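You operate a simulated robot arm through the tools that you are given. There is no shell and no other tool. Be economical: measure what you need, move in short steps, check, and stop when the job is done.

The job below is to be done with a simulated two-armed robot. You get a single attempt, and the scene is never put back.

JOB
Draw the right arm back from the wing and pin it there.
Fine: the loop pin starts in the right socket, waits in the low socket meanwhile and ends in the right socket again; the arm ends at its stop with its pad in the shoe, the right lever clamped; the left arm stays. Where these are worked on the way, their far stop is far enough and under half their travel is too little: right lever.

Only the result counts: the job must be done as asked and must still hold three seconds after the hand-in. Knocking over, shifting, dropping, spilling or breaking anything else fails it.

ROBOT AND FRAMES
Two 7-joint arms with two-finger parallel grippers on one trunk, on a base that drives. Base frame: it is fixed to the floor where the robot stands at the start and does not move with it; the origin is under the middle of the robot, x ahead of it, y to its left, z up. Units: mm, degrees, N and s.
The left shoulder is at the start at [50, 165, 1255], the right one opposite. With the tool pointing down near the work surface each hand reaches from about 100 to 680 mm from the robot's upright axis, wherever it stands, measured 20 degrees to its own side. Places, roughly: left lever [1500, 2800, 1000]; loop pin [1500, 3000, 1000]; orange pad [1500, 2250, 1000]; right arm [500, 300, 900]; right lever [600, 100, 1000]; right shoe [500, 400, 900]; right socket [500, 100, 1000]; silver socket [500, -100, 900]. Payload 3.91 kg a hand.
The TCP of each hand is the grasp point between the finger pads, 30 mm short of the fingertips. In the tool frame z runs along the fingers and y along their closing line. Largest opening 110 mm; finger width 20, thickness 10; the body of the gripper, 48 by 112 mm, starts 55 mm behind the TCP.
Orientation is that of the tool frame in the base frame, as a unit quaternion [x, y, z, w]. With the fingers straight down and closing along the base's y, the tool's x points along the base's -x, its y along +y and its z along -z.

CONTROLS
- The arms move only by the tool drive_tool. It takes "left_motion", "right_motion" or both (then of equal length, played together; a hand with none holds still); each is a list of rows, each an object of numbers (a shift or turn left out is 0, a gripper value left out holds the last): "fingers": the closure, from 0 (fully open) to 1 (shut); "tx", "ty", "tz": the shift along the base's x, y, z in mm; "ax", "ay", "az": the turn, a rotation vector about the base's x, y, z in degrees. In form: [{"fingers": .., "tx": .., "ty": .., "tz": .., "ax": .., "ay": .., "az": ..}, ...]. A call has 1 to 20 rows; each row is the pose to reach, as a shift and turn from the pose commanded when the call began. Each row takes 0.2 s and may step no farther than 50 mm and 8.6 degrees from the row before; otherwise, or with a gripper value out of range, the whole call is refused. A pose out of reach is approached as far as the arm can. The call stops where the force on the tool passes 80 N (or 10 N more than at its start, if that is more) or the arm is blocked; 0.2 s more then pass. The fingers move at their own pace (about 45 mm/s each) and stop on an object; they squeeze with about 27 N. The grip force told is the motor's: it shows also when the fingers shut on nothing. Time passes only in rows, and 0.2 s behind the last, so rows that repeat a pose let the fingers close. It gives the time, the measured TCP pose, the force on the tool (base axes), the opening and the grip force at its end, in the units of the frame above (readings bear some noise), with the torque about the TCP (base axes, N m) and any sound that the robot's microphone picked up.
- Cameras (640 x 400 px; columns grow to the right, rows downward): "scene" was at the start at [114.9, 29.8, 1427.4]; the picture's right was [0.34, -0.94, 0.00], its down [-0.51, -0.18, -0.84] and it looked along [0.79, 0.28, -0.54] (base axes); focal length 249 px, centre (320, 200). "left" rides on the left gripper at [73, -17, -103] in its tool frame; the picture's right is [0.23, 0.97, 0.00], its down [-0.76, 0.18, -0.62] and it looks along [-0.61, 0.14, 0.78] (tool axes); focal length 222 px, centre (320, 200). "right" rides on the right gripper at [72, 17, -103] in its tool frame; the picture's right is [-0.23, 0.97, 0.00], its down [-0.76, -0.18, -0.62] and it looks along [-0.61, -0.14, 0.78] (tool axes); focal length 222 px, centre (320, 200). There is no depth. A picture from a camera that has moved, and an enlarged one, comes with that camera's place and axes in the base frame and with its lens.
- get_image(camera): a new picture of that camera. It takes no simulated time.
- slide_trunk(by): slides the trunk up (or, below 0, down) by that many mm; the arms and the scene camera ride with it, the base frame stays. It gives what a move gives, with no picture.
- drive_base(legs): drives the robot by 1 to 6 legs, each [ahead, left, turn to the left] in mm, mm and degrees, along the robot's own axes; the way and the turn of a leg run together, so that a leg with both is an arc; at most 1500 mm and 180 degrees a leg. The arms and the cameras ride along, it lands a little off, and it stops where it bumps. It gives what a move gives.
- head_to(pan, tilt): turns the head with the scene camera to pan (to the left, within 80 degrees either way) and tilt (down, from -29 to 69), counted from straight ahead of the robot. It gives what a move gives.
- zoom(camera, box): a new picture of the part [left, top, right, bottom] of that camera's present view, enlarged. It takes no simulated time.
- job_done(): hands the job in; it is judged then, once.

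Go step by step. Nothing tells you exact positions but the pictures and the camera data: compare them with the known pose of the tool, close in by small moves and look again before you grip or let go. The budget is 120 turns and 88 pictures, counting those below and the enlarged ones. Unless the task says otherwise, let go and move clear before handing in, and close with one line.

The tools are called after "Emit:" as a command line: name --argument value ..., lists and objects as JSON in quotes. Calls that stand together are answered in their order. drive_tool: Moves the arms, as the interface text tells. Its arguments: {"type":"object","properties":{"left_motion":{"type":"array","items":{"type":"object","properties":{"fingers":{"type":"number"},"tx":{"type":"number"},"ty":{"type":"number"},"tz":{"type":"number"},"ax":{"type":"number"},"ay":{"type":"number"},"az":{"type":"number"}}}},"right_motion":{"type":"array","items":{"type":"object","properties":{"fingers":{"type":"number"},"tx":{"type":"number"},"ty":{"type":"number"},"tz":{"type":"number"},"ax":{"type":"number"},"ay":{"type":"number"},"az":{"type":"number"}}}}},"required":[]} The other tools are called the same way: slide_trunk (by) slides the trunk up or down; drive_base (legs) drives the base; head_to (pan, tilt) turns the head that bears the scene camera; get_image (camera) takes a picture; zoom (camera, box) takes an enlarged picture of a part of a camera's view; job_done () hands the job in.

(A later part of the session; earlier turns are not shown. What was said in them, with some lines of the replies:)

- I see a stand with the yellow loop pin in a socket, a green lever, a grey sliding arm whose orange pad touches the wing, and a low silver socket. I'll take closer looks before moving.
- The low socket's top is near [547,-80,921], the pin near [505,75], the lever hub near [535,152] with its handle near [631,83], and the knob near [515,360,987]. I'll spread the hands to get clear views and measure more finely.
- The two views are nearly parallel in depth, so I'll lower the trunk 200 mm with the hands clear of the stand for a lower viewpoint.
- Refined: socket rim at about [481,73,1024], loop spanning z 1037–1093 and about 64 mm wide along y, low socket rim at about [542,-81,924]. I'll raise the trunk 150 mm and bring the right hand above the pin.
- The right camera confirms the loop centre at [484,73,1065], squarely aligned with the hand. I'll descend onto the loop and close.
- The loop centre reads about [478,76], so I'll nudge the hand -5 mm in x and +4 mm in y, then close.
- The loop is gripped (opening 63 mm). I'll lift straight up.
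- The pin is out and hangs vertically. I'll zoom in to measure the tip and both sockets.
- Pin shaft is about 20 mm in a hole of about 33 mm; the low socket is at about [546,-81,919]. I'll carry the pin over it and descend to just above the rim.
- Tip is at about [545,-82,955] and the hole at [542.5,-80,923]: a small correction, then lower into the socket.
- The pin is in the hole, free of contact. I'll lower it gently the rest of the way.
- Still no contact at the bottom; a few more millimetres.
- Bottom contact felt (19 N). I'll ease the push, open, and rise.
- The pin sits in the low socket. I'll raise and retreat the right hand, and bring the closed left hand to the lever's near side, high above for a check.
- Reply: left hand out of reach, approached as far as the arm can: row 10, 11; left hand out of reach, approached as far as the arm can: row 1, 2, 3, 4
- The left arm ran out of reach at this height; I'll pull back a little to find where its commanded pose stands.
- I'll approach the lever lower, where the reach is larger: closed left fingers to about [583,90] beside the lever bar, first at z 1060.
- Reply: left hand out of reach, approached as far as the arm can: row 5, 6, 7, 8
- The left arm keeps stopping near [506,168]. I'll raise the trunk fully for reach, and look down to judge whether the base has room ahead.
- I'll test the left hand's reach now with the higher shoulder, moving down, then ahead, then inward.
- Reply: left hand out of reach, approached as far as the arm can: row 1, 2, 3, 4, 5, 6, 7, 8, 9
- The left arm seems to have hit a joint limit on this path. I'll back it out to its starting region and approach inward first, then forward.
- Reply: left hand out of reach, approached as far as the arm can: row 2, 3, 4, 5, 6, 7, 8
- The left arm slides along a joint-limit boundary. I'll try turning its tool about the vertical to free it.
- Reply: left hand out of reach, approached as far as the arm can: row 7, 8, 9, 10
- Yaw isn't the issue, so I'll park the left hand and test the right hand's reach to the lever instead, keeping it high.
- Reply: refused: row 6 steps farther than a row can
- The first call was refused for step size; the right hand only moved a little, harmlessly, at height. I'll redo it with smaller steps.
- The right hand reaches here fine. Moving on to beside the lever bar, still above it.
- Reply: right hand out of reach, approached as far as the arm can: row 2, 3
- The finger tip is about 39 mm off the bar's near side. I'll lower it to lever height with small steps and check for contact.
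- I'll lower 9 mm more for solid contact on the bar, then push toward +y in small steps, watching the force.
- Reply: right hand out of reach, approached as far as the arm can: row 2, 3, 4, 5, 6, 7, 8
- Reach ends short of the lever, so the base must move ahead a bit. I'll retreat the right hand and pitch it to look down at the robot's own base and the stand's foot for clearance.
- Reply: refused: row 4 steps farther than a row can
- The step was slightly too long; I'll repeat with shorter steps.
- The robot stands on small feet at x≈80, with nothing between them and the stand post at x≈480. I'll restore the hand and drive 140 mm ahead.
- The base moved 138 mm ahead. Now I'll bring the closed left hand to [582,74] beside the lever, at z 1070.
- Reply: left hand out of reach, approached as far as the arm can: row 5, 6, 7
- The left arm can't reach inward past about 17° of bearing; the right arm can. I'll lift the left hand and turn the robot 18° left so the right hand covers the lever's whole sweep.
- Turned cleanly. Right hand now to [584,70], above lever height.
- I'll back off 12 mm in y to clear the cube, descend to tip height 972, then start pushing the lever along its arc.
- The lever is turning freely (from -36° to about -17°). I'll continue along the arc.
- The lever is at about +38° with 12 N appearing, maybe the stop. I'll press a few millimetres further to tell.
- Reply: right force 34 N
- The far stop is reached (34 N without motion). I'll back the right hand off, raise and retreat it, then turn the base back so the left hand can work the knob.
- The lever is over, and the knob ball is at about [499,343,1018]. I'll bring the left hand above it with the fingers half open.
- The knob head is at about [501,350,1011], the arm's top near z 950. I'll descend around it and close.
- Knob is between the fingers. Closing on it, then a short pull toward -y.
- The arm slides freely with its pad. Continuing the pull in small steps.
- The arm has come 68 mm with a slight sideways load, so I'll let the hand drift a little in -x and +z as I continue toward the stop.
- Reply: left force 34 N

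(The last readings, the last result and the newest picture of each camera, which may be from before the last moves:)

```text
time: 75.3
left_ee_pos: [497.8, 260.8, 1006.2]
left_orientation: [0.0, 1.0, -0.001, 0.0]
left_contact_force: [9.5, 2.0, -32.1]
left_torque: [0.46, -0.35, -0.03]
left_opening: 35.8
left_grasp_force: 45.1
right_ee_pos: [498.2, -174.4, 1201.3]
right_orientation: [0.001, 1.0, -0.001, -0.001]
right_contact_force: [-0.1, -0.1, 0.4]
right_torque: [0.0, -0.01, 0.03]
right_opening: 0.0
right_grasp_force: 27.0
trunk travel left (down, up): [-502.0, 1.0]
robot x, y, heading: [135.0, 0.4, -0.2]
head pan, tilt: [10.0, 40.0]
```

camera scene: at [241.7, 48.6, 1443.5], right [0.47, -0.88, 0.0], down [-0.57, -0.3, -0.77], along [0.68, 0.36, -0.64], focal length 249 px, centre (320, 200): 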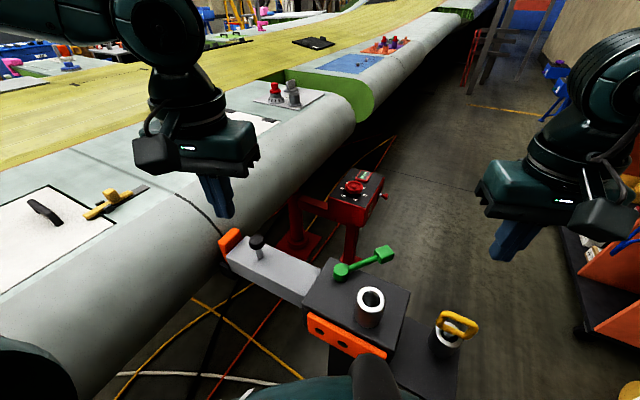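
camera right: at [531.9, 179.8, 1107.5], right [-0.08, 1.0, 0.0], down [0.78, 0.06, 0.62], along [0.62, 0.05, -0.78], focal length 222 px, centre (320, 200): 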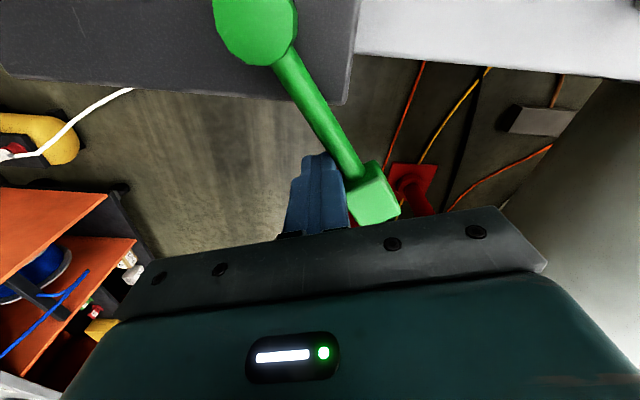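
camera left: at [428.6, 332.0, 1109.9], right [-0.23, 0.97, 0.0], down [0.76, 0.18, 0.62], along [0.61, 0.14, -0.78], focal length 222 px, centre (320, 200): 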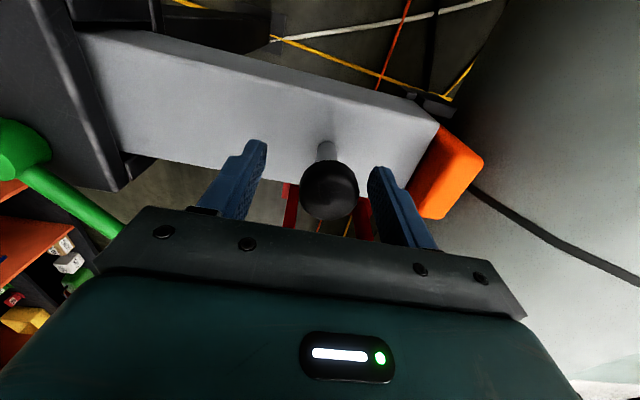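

The z nudge overshot (stiff guide). I'll take it back and continue straight in -y.

Emit:
drive_tool --left_motion '[{"tx": 0.5, "tz": -1.6, "ty": -3}, {"tx": 0.5, "tz": -1.6, "ty": -7}, {"tx": 0.5, "tz": -1.6, "ty": -11}, {"tx": 0.5, "tz": -1.6, "ty": -15}, {"tx": 0.5, "tz": -1.6, "ty": -19}, {"tx": 0.5, "tz": -1.6, "ty": -19}]'

Emit:
zoom --camera "scene" --box '[140, 170, 380, 330]'

```text
time: 76.7
left_ee_pos: [499.2, 240.1, 1006.6]
left_orientation: [0.001, 1.0, -0.002, 0.001]
left_contact_force: [7.7, -1.0, -3.1]
left_torque: [0.55, 0.89, 0.33]
left_opening: 35.6
left_grasp_force: 44.9
right_ee_pos: [494.8, -174.3, 1202.3]
right_orientation: [0.002, 1.0, 0.0, -0.001]
right_contact_force: [-1.0, -0.2, -0.2]
right_torque: [0.03, 0.02, 0.03]
right_opening: 0.1
right_grasp_force: 27.4
trunk travel left (down, up): [-502.0, 1.0]
robot x, y, heading: [137.5, 0.1, 0.0]
head pan, tilt: [10.0, 40.0]
```

```text
2.50 times, centred on (260, 250) of scene
camera zoom: at [253.3, 14.2, 1443.4], right [0.17, -0.99, 0.0], down [-0.63, -0.11, -0.77], along [0.75, 0.13, -0.64], focal length 622 px, centre (470, 75)
```

zoom: 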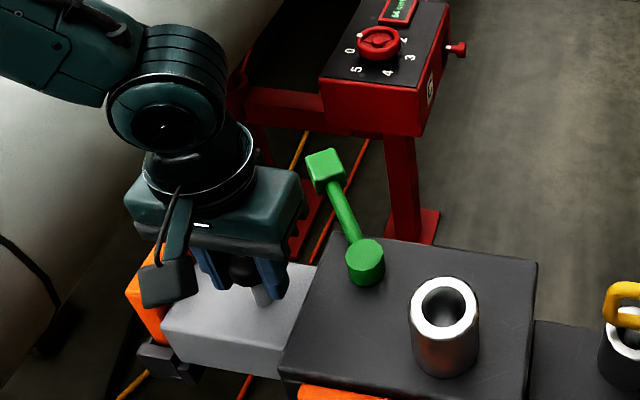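

111 mm drawn, no stop yet. Continuing carefully; the finger must stay clear of the block edge at y≈187.

Emit:
drive_tool --left_motion '[{"tx": -0.4, "ty": -3}, {"tx": -0.4, "ty": -6}, {"tx": -0.4, "ty": -9}, {"tx": -0.4, "ty": -12}, {"tx": -0.4, "ty": -12}]'

Emit:
zoom --camera "scene" --box '[180, 230, 320, 330]'

Emit:
get_image --camera "left"

```text
time: 77.9
left_ee_pos: [498.8, 233.2, 1007.3]
left_orientation: [-0.001, 1.0, 0.002, 0.001]
left_contact_force: [12.5, 33.8, 14.3]
left_torque: [-0.23, 0.58, -0.29]
left_opening: 36.0
left_grasp_force: 44.8
right_ee_pos: [494.2, -170.8, 1203.2]
right_orientation: [0.001, 1.0, -0.002, 0.0]
right_contact_force: [-0.8, -0.1, 0.7]
right_torque: [0.01, 0.02, -0.03]
right_opening: 0.1
right_grasp_force: 27.0
trunk travel left (down, up): [-502.0, 1.0]
robot x, y, heading: [138.6, 2.7, -0.0]
head pan, tilt: [10.0, 40.0]
```

```text
4.00 times, centred on (250, 280) of scene
camera zoom: at [252.7, 18.6, 1443.6], right [0.17, -0.98, 0.0], down [-0.63, -0.11, -0.77], along [0.75, 0.13, -0.64], focal length 996 px, centre (600, -120)
```

zoom: 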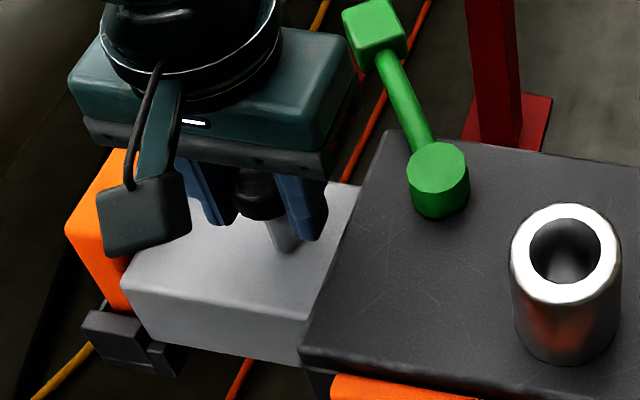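

```text
24 pictures are left
camera left: at [425.2, 217.3, 1110.3], right [-0.23, 0.97, 0.0], down [0.76, 0.18, 0.63], along [0.61, 0.15, -0.78], focal length 222 px, centre (320, 200)
```

left: 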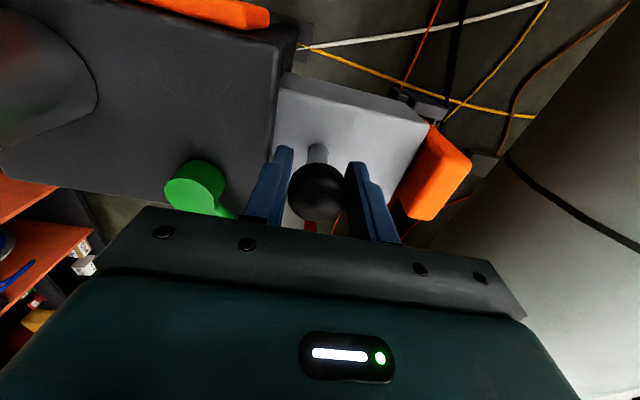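

The arm is at its stop: 118 mm drawn, 34 N push-back, and the finger still clear of the block. I'll ease off, open slightly and rise.

Emit:
drive_tool --left_motion '[{"ty": 4}, {"ty": 4.5, "fingers": 0.5}, {"ty": 4.5, "fingers": 0.5}, {"ty": 4.5, "fingers": 0.5}]'

Emit:
drive_tool --left_motion '[{"tz": 30}, {"tz": 70}, {"tz": 110}, {"tz": 150}, {"tz": 190}, {"ty": 40, "tz": 200}, {"ty": 80, "tz": 200}, {"ty": 110, "tz": 200}]'

Emit:
zoom --camera "scene" --box '[160, 210, 420, 390]'

```text
time: 78.9
left_ee_pos: [496.0, 232.9, 1007.2]
left_orientation: [0.001, 1.0, -0.001, 0.001]
left_contact_force: [-0.2, -0.3, 0.1]
left_torque: [0.0, -0.03, 0.01]
left_opening: 55.5
left_grasp_force: 0.0
right_ee_pos: [494.7, -175.3, 1202.5]
right_orientation: [0.001, 1.0, 0.0, 0.001]
right_contact_force: [-1.3, 0.8, -0.1]
right_torque: [-0.04, 0.02, 0.03]
right_opening: 0.0
right_grasp_force: 26.9
trunk travel left (down, up): [-502.0, 1.0]
robot x, y, heading: [136.9, -0.1, -0.2]
head pan, tilt: [10.0, 40.0]
```

```text
time: 80.7
left_ee_pos: [497.6, 344.6, 1207.3]
left_orientation: [0.0, 1.0, -0.001, 0.001]
left_contact_force: [-0.2, 0.0, 0.1]
left_torque: [-0.03, -0.03, 0.03]
left_opening: 55.1
left_grasp_force: 0.1
right_ee_pos: [494.9, -172.8, 1201.3]
right_orientation: [0.002, 1.0, 0.0, 0.0]
right_contact_force: [0.4, -0.2, 0.2]
right_torque: [-0.05, 0.03, 0.0]
right_opening: 0.0
right_grasp_force: 27.1
trunk travel left (down, up): [-502.0, 1.0]
robot x, y, heading: [141.1, 1.5, -0.2]
head pan, tilt: [10.0, 40.0]
```

```text
2.22 times, centred on (290, 300) of scene
camera zoom: at [251.7, 15.0, 1443.5], right [0.17, -0.99, 0.0], down [-0.63, -0.11, -0.77], along [0.75, 0.13, -0.64], focal length 553 px, centre (387, -22)
```

zoom: 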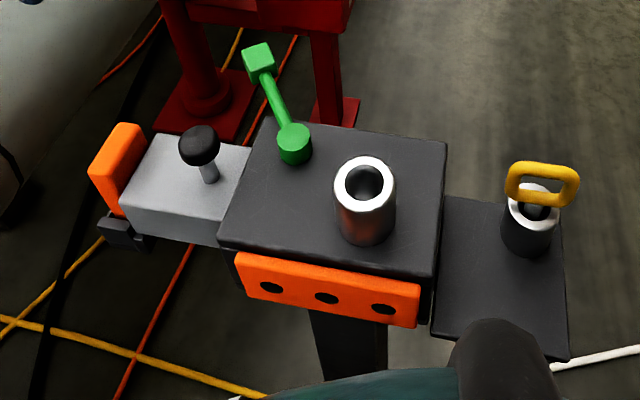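

The arm stays retracted with its pad at the shoe. Next, the right hand goes back over the pin in the low socket, opening.

Emit:
drive_tool --right_motion '[{"tx": 15, "ty": 30, "tz": -20, "fingers": 0}, {"tx": 30, "ty": 60, "tz": -45}, {"tx": 48, "ty": 96, "tz": -70}, {"tx": 48, "ty": 96, "tz": -110}, {"tx": 48, "ty": 96, "tz": -130}, {"tx": 48, "ty": 96, "tz": -130}]'

Emit:
get_image --camera "right"

```text
time: 82.1
left_ee_pos: [496.9, 344.1, 1208.3]
left_orientation: [0.001, 1.0, 0.001, 0.002]
left_contact_force: [-0.5, -0.6, 0.2]
left_torque: [0.01, 0.02, -0.04]
left_opening: 55.1
left_grasp_force: 0.1
right_ee_pos: [542.1, -78.5, 1073.2]
right_orientation: [0.001, 1.0, 0.0, 0.0]
right_contact_force: [-0.1, -0.3, 0.9]
right_torque: [-0.01, 0.04, -0.03]
right_opening: 110.0
right_grasp_force: 0.1
trunk travel left (down, up): [-502.0, 1.0]
robot x, y, heading: [136.6, 3.2, -0.1]
head pan, tilt: [10.0, 40.0]
```

```text
22 pictures are left
camera right: at [469.9, -62.4, 1176.4], right [0.23, 0.97, 0.0], down [0.76, -0.18, 0.62], along [0.61, -0.14, -0.78], focal length 222 px, centre (320, 200)
```

right: 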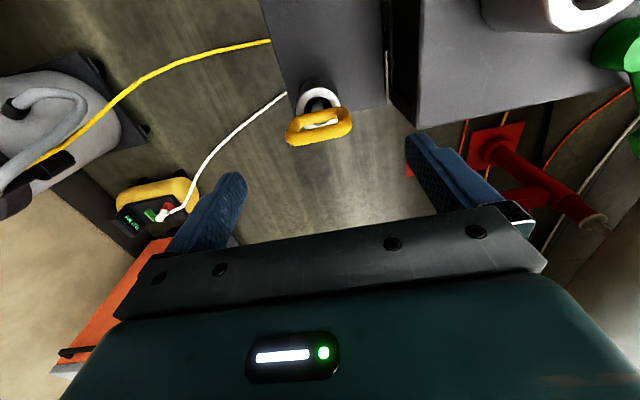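

The loop is where I left it, about [546,-80]. Descending and gripping it.

Emit:
drive_tool --right_motion '[{"tx": 2, "tz": -40}, {"tx": 3, "tz": -80}, {"tx": 3, "tz": -105}, {"tx": 3, "tz": -121}, {"tx": 3, "tz": -121}]'

Emit:
get_image --camera "right"

```text
time: 83.3
left_ee_pos: [496.4, 345.3, 1207.3]
left_orientation: [0.001, 1.0, 0.0, 0.001]
left_contact_force: [-0.5, -0.6, -0.7]
left_torque: [0.02, 0.02, 0.01]
left_opening: 54.7
left_grasp_force: 0.0
right_ee_pos: [547.8, -79.3, 953.0]
right_orientation: [0.002, 1.0, -0.001, 0.0]
right_contact_force: [0.3, 0.6, -0.8]
right_torque: [-0.03, 0.02, -0.01]
right_opening: 110.1
right_grasp_force: 0.1
trunk travel left (down, up): [-502.0, 1.0]
robot x, y, heading: [137.4, 1.3, 0.1]
head pan, tilt: [10.0, 40.0]
```

```text
21 pictures are left
camera right: at [474.0, -61.8, 1056.1], right [0.23, 0.97, 0.0], down [0.76, -0.18, 0.62], along [0.61, -0.14, -0.78], focal length 222 px, centre (320, 200)
```

right: 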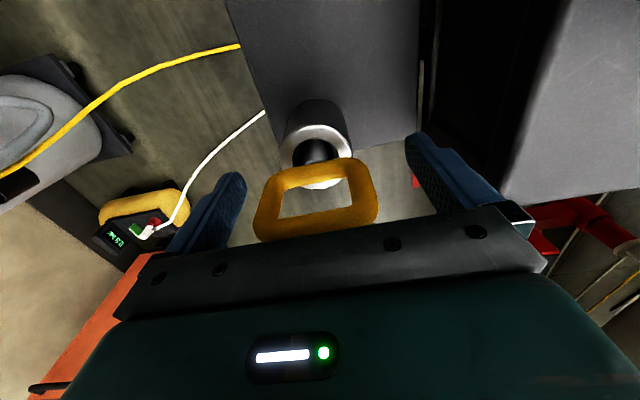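

Alignment matches the first grip; a 3 mm shift in y, close, then lift gently.

Emit:
drive_tool --right_motion '[{"ty": -3}, {"ty": -3, "fingers": 1}, {"ty": -3, "fingers": 1}, {"ty": -3, "fingers": 1}, {"ty": -3, "fingers": 1}, {"ty": -3, "fingers": 1}]'

Emit:
drive_tool --right_motion '[{"tz": 8}, {"tz": 20}, {"tz": 45}, {"tz": 80}, {"tz": 120}, {"tz": 160}, {"tz": 200}, {"tz": 225}, {"tz": 225}]'

Emit:
zoom --camera "right" --box '[200, 60, 400, 210]'

```text
time: 84.7
left_ee_pos: [495.9, 344.9, 1207.1]
left_orientation: [0.001, 1.0, 0.0, 0.002]
left_contact_force: [-0.3, -0.7, 0.2]
left_torque: [0.02, 0.0, 0.01]
left_opening: 55.1
left_grasp_force: 0.2
right_ee_pos: [545.6, -80.9, 952.1]
right_orientation: [0.001, 1.0, 0.001, -0.001]
right_contact_force: [0.2, 3.3, -0.6]
right_torque: [0.25, 0.01, 0.01]
right_opening: 63.0
right_grasp_force: 27.1
trunk travel left (down, up): [-502.0, 1.0]
robot x, y, heading: [140.7, -1.4, -0.1]
head pan, tilt: [10.0, 40.0]
```

```text
time: 86.7
left_ee_pos: [496.5, 344.4, 1207.9]
left_orientation: [0.001, 1.0, 0.001, 0.001]
left_contact_force: [-0.7, -0.4, 0.3]
left_torque: [-0.01, 0.01, 0.01]
left_opening: 55.0
left_grasp_force: 0.1
right_ee_pos: [545.9, -84.1, 1175.8]
right_orientation: [0.002, 1.0, 0.0, 0.0]
right_contact_force: [-0.1, 0.0, -1.1]
right_torque: [-0.02, 0.01, 0.01]
right_opening: 63.1
right_grasp_force: 27.0
trunk travel left (down, up): [-502.0, 1.0]
robot x, y, heading: [136.8, 0.6, 0.3]
head pan, tilt: [10.0, 40.0]
```

```text
2.67 times, centred on (300, 135) of right
camera zoom: at [473.5, -66.1, 1279.8], right [0.23, 0.97, 0.0], down [0.76, -0.18, 0.62], along [0.61, -0.14, -0.78], focal length 592 px, centre (373, 373)
```

zoom: 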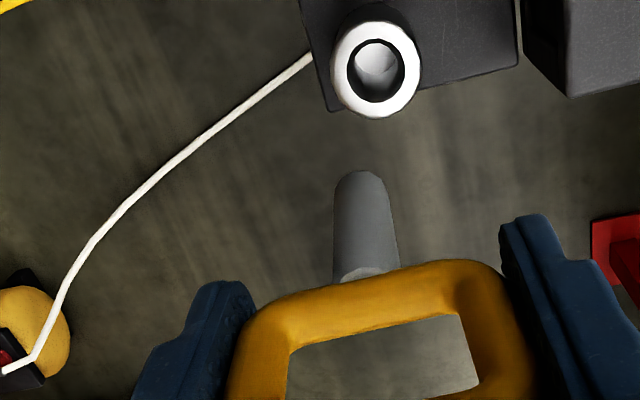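

The pin hangs as before. Carrying it over the right socket and lowering the tip to just above the rim.

Emit:
drive_tool --right_motion '[{"tx": -17, "ty": 40}, {"tx": -34, "ty": 80}, {"tx": -50, "ty": 120}, {"tx": -67, "ty": 160}, {"tx": -67, "ty": 160}, {"tx": -67, "ty": 160, "tz": -25}, {"tx": -67, "ty": 160, "tz": -38}, {"tx": -67, "ty": 160, "tz": -38}]'

Emit:
zoom --camera "right" --box '[200, 60, 400, 210]'

Emit:
zoom --camera "scene" --box '[240, 200, 420, 340]'

```text
time: 88.5
left_ee_pos: [496.5, 344.1, 1207.1]
left_orientation: [0.001, 1.0, -0.002, 0.001]
left_contact_force: [0.3, 0.5, 0.6]
left_torque: [0.0, 0.0, 0.02]
left_opening: 55.0
left_grasp_force: 0.0
right_ee_pos: [477.2, 77.9, 1136.5]
right_orientation: [0.003, 1.0, 0.001, 0.001]
right_contact_force: [0.2, 0.0, -1.4]
right_torque: [0.0, 0.02, 0.0]
right_opening: 63.3
right_grasp_force: 26.4
trunk travel left (down, up): [-502.0, 1.0]
robot x, y, heading: [136.0, 2.1, -0.1]
head pan, tilt: [10.0, 40.0]
```

```text
2.67 times, centred on (300, 135) of right
camera zoom: at [405.1, 94.9, 1240.5], right [0.23, 0.97, 0.0], down [0.76, -0.18, 0.62], along [0.61, -0.14, -0.78], focal length 592 px, centre (373, 373)
```

zoom: 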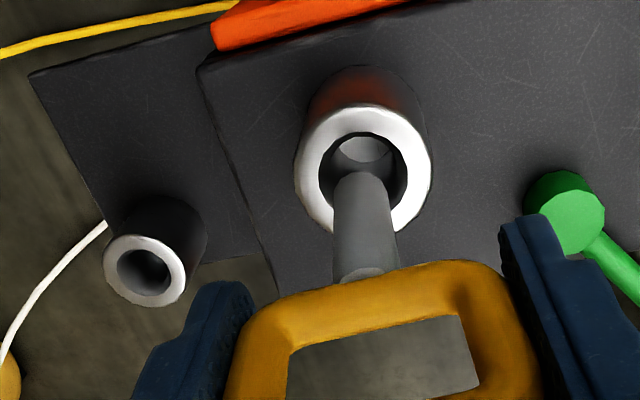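

```text
2.86 times, centred on (330, 270) of scene
camera zoom: at [251.9, 14.3, 1443.5], right [0.17, -0.99, 0.0], down [-0.63, -0.11, -0.77], along [0.75, 0.13, -0.64], focal length 711 px, centre (291, 0)
```

zoom: 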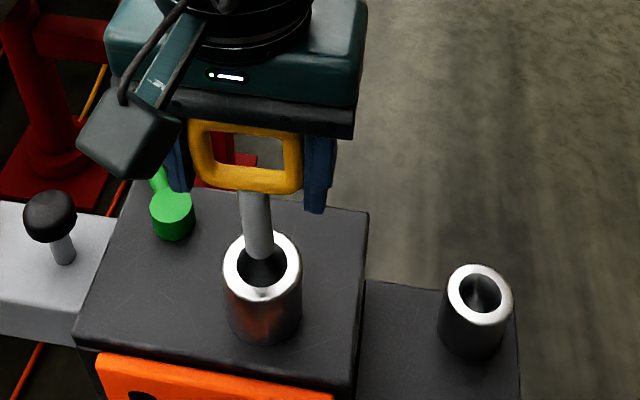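

The tip is centred over the hole. Lowering it in.

Emit:
drive_tool --right_motion '[{"tx": 1, "tz": -12}, {"tx": 1, "tz": -25}, {"tx": 1, "tz": -38}, {"tx": 1, "tz": -50}, {"tx": 1, "tz": -58}, {"tx": 1, "tz": -58}]'

Emit:
drive_tool --right_motion '[{"tz": -3}, {"tz": -6}, {"tz": -9}, {"tz": -12}, {"tz": -12}]'

```text
time: 89.9
left_ee_pos: [497.2, 343.8, 1208.8]
left_orientation: [0.002, 1.0, -0.001, 0.001]
left_contact_force: [-0.4, -1.2, -0.1]
left_torque: [0.01, 0.01, 0.0]
left_opening: 55.1
left_grasp_force: 0.1
right_ee_pos: [481.1, 77.2, 1079.9]
right_orientation: [0.002, 1.0, 0.0, 0.0]
right_contact_force: [-0.3, -0.7, -2.1]
right_torque: [0.0, -0.02, 0.02]
right_opening: 63.0
right_grasp_force: 26.6
trunk travel left (down, up): [-502.0, 1.0]
robot x, y, heading: [135.9, 1.0, -0.2]
head pan, tilt: [10.0, 40.0]
```

```text
time: 91.1
left_ee_pos: [496.7, 344.9, 1207.5]
left_orientation: [0.002, 1.0, -0.001, 0.0]
left_contact_force: [0.3, 0.4, 0.0]
left_torque: [0.02, 0.03, -0.01]
left_opening: 55.0
left_grasp_force: 0.1
right_ee_pos: [480.9, 78.2, 1066.7]
right_orientation: [0.002, 1.0, 0.0, 0.001]
right_contact_force: [0.5, 0.8, -0.9]
right_torque: [0.01, 0.04, 0.02]
right_opening: 63.0
right_grasp_force: 27.2
trunk travel left (down, up): [-502.0, 1.0]
robot x, y, heading: [139.0, 2.4, -0.1]
head pan, tilt: [10.0, 40.0]
```

Emit:
drive_tool --right_motion '[{"tz": -2}, {"tz": -4}, {"tz": -6}, {"tz": -8}, {"tz": -10}, {"tz": -10}]'

Emit:
zoom --camera "scene" --box '[240, 200, 420, 340]'

```text
time: 92.5
left_ee_pos: [495.1, 343.5, 1209.1]
left_orientation: [0.0, 1.0, 0.0, 0.001]
left_contact_force: [-0.3, 0.3, -0.1]
left_torque: [0.03, 0.02, -0.01]
left_opening: 54.7
left_grasp_force: 0.1
right_ee_pos: [478.8, 78.2, 1059.8]
right_orientation: [0.002, 1.0, 0.002, 0.002]
right_contact_force: [0.7, -1.8, 19.1]
right_torque: [-0.13, -0.04, 0.03]
right_opening: 63.1
right_grasp_force: 27.0
trunk travel left (down, up): [-502.0, 1.0]
robot x, y, heading: [137.9, -2.1, -0.2]
head pan, tilt: [10.0, 40.0]
```

```text
2.86 times, centred on (330, 270) of scene
camera zoom: at [250.7, 13.7, 1443.8], right [0.17, -0.99, 0.0], down [-0.63, -0.11, -0.77], along [0.76, 0.13, -0.64], focal length 711 px, centre (291, 0)
```

zoom: 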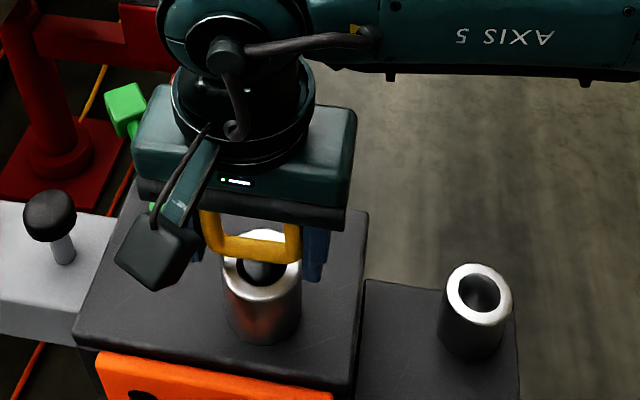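

Bottom contact (19 N) – the pin is seated. I'll ease, open, rise, and move the right hand toward the lever side high up.

Emit:
drive_tool --right_motion '[{"tz": 3}, {"tz": 3, "fingers": 0}, {"tz": 3, "fingers": 0}, {"tz": 3, "fingers": 0}, {"tz": 3, "fingers": 0}, {"tz": 40}, {"tz": 85}, {"tz": 130}]'

Emit:
zoom --camera "scene" --box '[160, 180, 420, 340]'

```text
time: 94.3
left_ee_pos: [496.4, 344.9, 1207.3]
left_orientation: [0.001, 1.0, -0.001, 0.002]
left_contact_force: [0.1, 0.0, 0.5]
left_torque: [-0.02, -0.01, -0.01]
left_opening: 54.9
left_grasp_force: 0.2
right_ee_pos: [476.3, 77.5, 1190.4]
right_orientation: [0.002, 1.0, 0.0, 0.001]
right_contact_force: [-0.3, 0.1, -0.2]
right_torque: [0.02, 0.02, 0.01]
right_opening: 110.1
right_grasp_force: 0.1
trunk travel left (down, up): [-502.0, 1.0]
robot x, y, heading: [139.5, -1.3, -0.0]
head pan, tilt: [10.0, 40.0]
```

```text
2.46 times, centred on (290, 260) of scene
camera zoom: at [251.3, 14.4, 1443.5], right [0.17, -0.99, 0.0], down [-0.63, -0.11, -0.77], along [0.75, 0.13, -0.64], focal length 613 px, centre (394, 52)
```

zoom: 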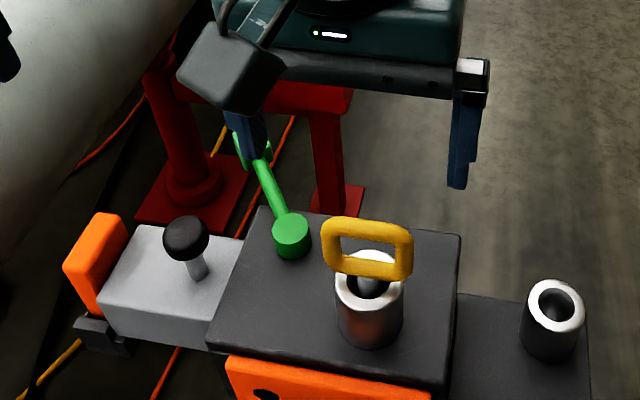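

The pin is back in the right socket and the arm is at its stop. Only the lever remains: I'll tuck the hands in and turn the base 24° left so the right hand can push it back.

Emit:
drive_tool --right_motion '[{"ty": -40, "tz": 5}, {"ty": -80, "tz": 10}, {"ty": -120, "tz": 10, "fingers": 1}, {"ty": -120, "tz": 10}, {"ty": -120, "tz": 10}, {"ty": -120, "tz": 10}]' --left_motion '[{"tz": 30}, {"tx": -20, "ty": -20, "tz": 50}, {"tx": -40, "ty": -50, "tz": 60}, {"tx": -60, "ty": -80, "tz": 60}, {"tx": -60, "ty": -110, "tz": 60}, {"tx": -60, "ty": -110, "tz": 60}]'

Emit:
drive_base --legs '[[0, 0, 24]]'

Emit:
get_image --camera "scene"

```text
time: 95.7
left_ee_pos: [434.8, 235.2, 1266.9]
left_orientation: [0.0, 1.0, 0.0, 0.0]
left_contact_force: [0.5, 0.3, -0.2]
left_torque: [0.02, 0.01, -0.02]
left_opening: 54.9
left_grasp_force: 0.0
right_ee_pos: [478.6, -43.1, 1199.3]
right_orientation: [0.002, 1.0, 0.0, 0.0]
right_contact_force: [0.0, 0.9, 0.5]
right_torque: [-0.01, -0.04, 0.03]
right_opening: 21.3
right_grasp_force: 0.1
trunk travel left (down, up): [-502.0, 1.0]
robot x, y, heading: [143.7, -4.2, 0.3]
head pan, tilt: [10.0, 40.0]
```

```text
time: 97.3
left_ee_pos: [316.0, 334.0, 1266.0]
left_orientation: [-0.202, 0.979, -0.001, 0.001]
left_contact_force: [-0.7, 0.4, -0.3]
left_torque: [0.0, -0.06, -0.02]
left_opening: 55.0
left_grasp_force: 0.1
right_ee_pos: [469.2, 96.7, 1198.7]
right_orientation: [-0.202, 0.979, 0.001, 0.0]
right_contact_force: [-0.4, 0.1, 0.4]
right_torque: [0.01, 0.0, 0.02]
right_opening: 0.0
right_grasp_force: 26.6
trunk travel left (down, up): [-502.0, 1.0]
robot x, y, heading: [137.5, 0.6, 23.4]
head pan, tilt: [10.0, 40.0]
```

```text
15 pictures are left
camera scene: at [236.6, 58.1, 1443.5], right [0.55, -0.84, 0.0], down [-0.54, -0.35, -0.77], along [0.64, 0.42, -0.64], focal length 249 px, centre (320, 200)
```

scene: 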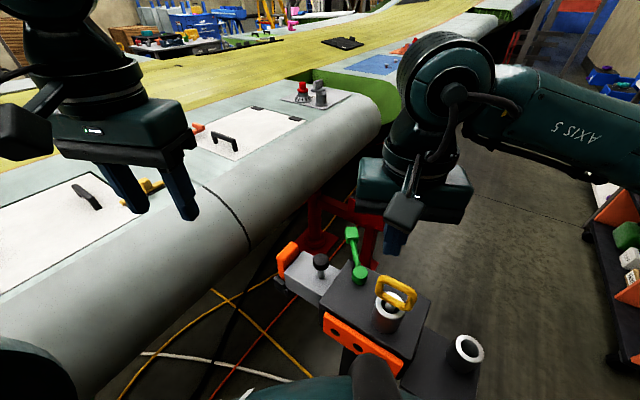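

Now the closed right hand goes to [568,236] on the lever's far side, high first.

Emit:
drive_tool --right_motion '[{"tx": 28, "ty": 38}, {"tx": 56, "ty": 76}, {"tx": 80, "ty": 110}, {"tx": 99, "ty": 139}, {"tx": 99, "ty": 139, "tz": -45}, {"tx": 99, "ty": 139, "tz": -90}, {"tx": 99, "ty": 139, "tz": -124}, {"tx": 99, "ty": 139, "tz": -124}]'

Emit:
get_image --camera "right"

Emit:
zoom --camera "scene" --box '[260, 190, 440, 340]'

```text
time: 99.1
left_ee_pos: [316.5, 333.7, 1266.7]
left_orientation: [-0.203, 0.979, -0.002, 0.0]
left_contact_force: [0.1, 0.6, 0.1]
left_torque: [0.0, 0.01, 0.01]
left_opening: 54.8
left_grasp_force: 0.0
right_ee_pos: [567.6, 237.2, 1073.5]
right_orientation: [-0.202, 0.979, 0.0, -0.001]
right_contact_force: [0.2, -0.5, 0.8]
right_torque: [0.0, -0.01, -0.03]
right_opening: 0.0
right_grasp_force: 27.1
trunk travel left (down, up): [-502.0, 1.0]
robot x, y, heading: [131.9, 0.6, 23.4]
head pan, tilt: [10.0, 40.0]
```

```text
14 pictures are left
camera right: at [493.8, 223.1, 1177.6], right [-0.18, 0.98, 0.0], down [0.77, 0.14, 0.62], along [0.61, 0.11, -0.78], focal length 222 px, centre (320, 200)
```

right: 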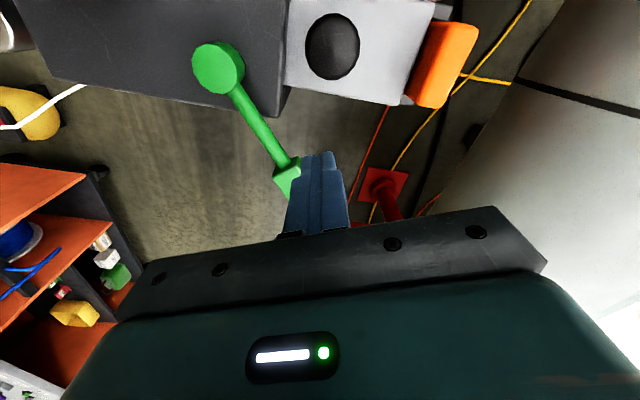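

```text
2.67 times, centred on (350, 265) of scene
camera zoom: at [236.5, 58.0, 1443.5], right [0.55, -0.84, 0.0], down [-0.54, -0.35, -0.77], along [0.64, 0.42, -0.64], focal length 664 px, centre (240, 27)
```

zoom: 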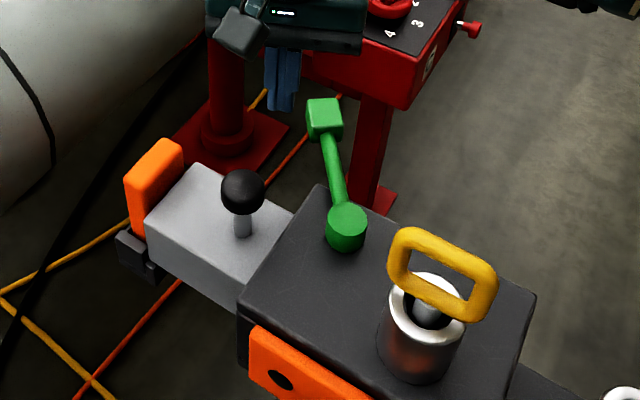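

Clear to descend. I'll lower to lever height and sweep the lever back along its arc toward the clamped side.

Emit:
drive_tool --right_motion '[{"tz": -35}, {"tz": -60}, {"tz": -71}, {"tz": -71}, {"tx": 10, "ty": -12, "tz": -71}, {"tx": 20, "ty": -24, "tz": -71}, {"tx": 32, "ty": -39, "tz": -71}, {"tx": 39, "ty": -52, "tz": -71}, {"tx": 43, "ty": -65, "tz": -71}, {"tx": 44.5, "ty": -79, "tz": -71}, {"tx": 44.5, "ty": -93, "tz": -71}, {"tx": 44.5, "ty": -93, "tz": -71}]'

Emit:
get_image --camera "right"

```text
time: 101.7
left_ee_pos: [317.5, 333.0, 1266.9]
left_orientation: [-0.203, 0.979, -0.001, 0.001]
left_contact_force: [0.5, 0.3, -1.0]
left_torque: [-0.02, -0.01, 0.0]
left_opening: 55.2
left_grasp_force: 0.1
right_ee_pos: [613.0, 142.4, 1005.5]
right_orientation: [-0.202, 0.979, 0.0, 0.001]
right_contact_force: [0.0, 0.0, 0.1]
right_torque: [0.0, 0.01, -0.02]
right_opening: 0.0
right_grasp_force: 27.4
trunk travel left (down, up): [-502.0, 1.0]
robot x, y, heading: [137.1, -1.5, 23.2]
head pan, tilt: [10.0, 40.0]
```

```text
12 pictures are left
camera right: at [539.1, 128.8, 1109.4], right [-0.18, 0.98, 0.0], down [0.77, 0.14, 0.62], along [0.61, 0.11, -0.78], focal length 222 px, centre (320, 200)
```

right: 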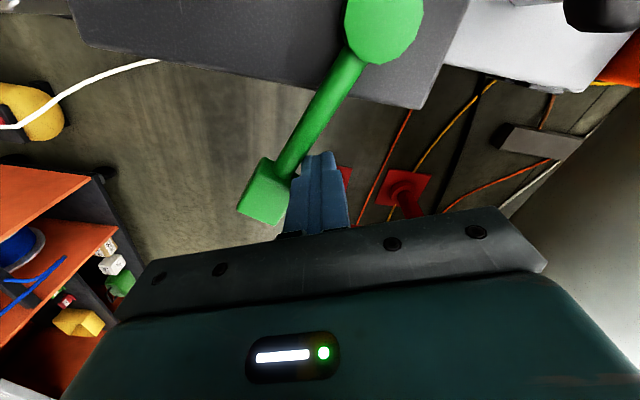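

The lever follows well. Continuing to the stop and pressing lightly to confirm.

Emit:
drive_tool --right_motion '[{"tx": -2, "ty": -8}, {"tx": -5, "ty": -16}, {"tx": -8, "ty": -22}, {"tx": -10, "ty": -25}, {"tx": -12, "ty": -28}, {"tx": -12, "ty": -28}]'

```text
time: 103.1
left_ee_pos: [319.9, 337.7, 1265.2]
left_orientation: [-0.203, 0.979, -0.002, -0.001]
left_contact_force: [-0.7, 0.4, 0.8]
left_torque: [0.03, -0.02, -0.02]
left_opening: 55.0
left_grasp_force: 0.1
right_ee_pos: [605.2, 121.0, 1005.1]
right_orientation: [-0.202, 0.979, 0.004, 0.003]
right_contact_force: [21.0, 34.0, -2.4]
right_torque: [0.7, -0.44, 0.08]
right_opening: 0.0
right_grasp_force: 27.5
trunk travel left (down, up): [-502.0, 1.0]
robot x, y, heading: [137.9, 2.1, 23.4]
head pan, tilt: [10.0, 40.0]
```

The clamped stop is reached (40 N, no further motion). Backing off, rising and retreating, then a final check.

Emit:
drive_tool --right_motion '[{"tx": 6, "ty": 10}, {"tx": 9, "ty": 22}, {"tx": 9, "ty": 22, "tz": 45}, {"tx": 9, "ty": 22, "tz": 90}, {"tx": 9, "ty": 20, "tz": 135}, {"tx": 5, "ty": 0, "tz": 175}, {"ty": -40, "tz": 195}, {"tx": -10, "ty": -85, "tz": 200}, {"tx": -25, "ty": -130, "tz": 200}, {"tx": -40, "ty": -170, "tz": 200}, {"tx": -40, "ty": -170, "tz": 200}]'

Emit:
zoom --camera "scene" --box '[240, 180, 500, 400]'

```text
time: 105.5
left_ee_pos: [316.5, 334.2, 1267.3]
left_orientation: [-0.203, 0.979, -0.001, 0.0]
left_contact_force: [0.7, -0.2, -0.8]
left_torque: [-0.03, -0.01, 0.03]
left_opening: 55.2
left_grasp_force: 0.1
right_ee_pos: [561.2, -55.9, 1204.7]
right_orientation: [-0.201, 0.98, -0.001, 0.0]
right_contact_force: [-0.4, -0.3, -0.7]
right_torque: [-0.03, 0.03, 0.0]
right_opening: 0.0
right_grasp_force: 27.3
trunk travel left (down, up): [-502.0, 1.0]
robot x, y, heading: [137.4, -4.7, 23.4]
head pan, tilt: [10.0, 40.0]
```

```text
1.82 times, centred on (370, 290) of scene
camera zoom: at [237.0, 58.8, 1443.4], right [0.55, -0.84, 0.0], down [-0.54, -0.35, -0.77], along [0.64, 0.42, -0.64], focal length 452 px, centre (229, 36)
```

zoom: 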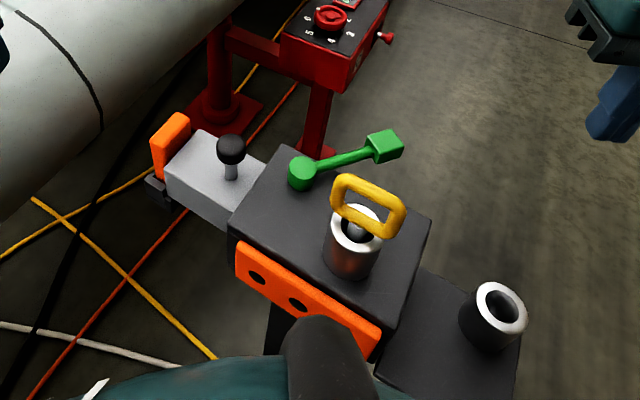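

Everything looks right: arm retracted, pin in the right socket, lever clamped. One close look at the pad/shoe and the pin seating before handing in.

Emit:
zoom --camera "scene" --box '[290, 220, 420, 320]'

```text
4.00 times, centred on (355, 270) of scene
camera zoom: at [237.0, 58.8, 1443.4], right [0.55, -0.84, 0.0], down [-0.54, -0.35, -0.77], along [0.64, 0.42, -0.64], focal length 996 px, centre (180, -80)
```

zoom: 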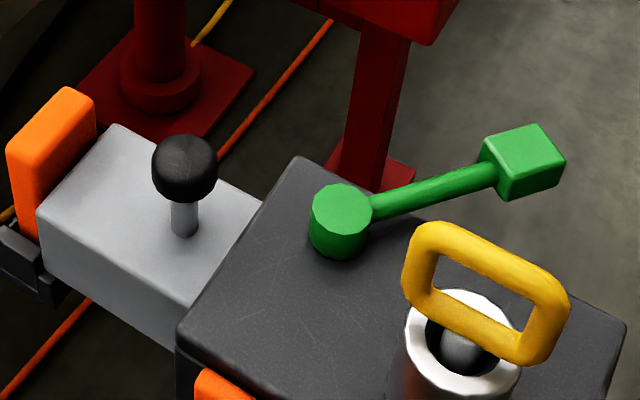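

The pad sits in the shoe, the pin is down in the right socket, the lever is at its clamped stop, and both hands are clear. Handing in.

Emit:
job_done

```text
The job is handed in.
```

I drew the right arm back about 118 mm to its stop with its pad in the shoe. The loop pin waited in the low socket and is back in the right socket, the right lever is clamped again, and the left arm was not touched.
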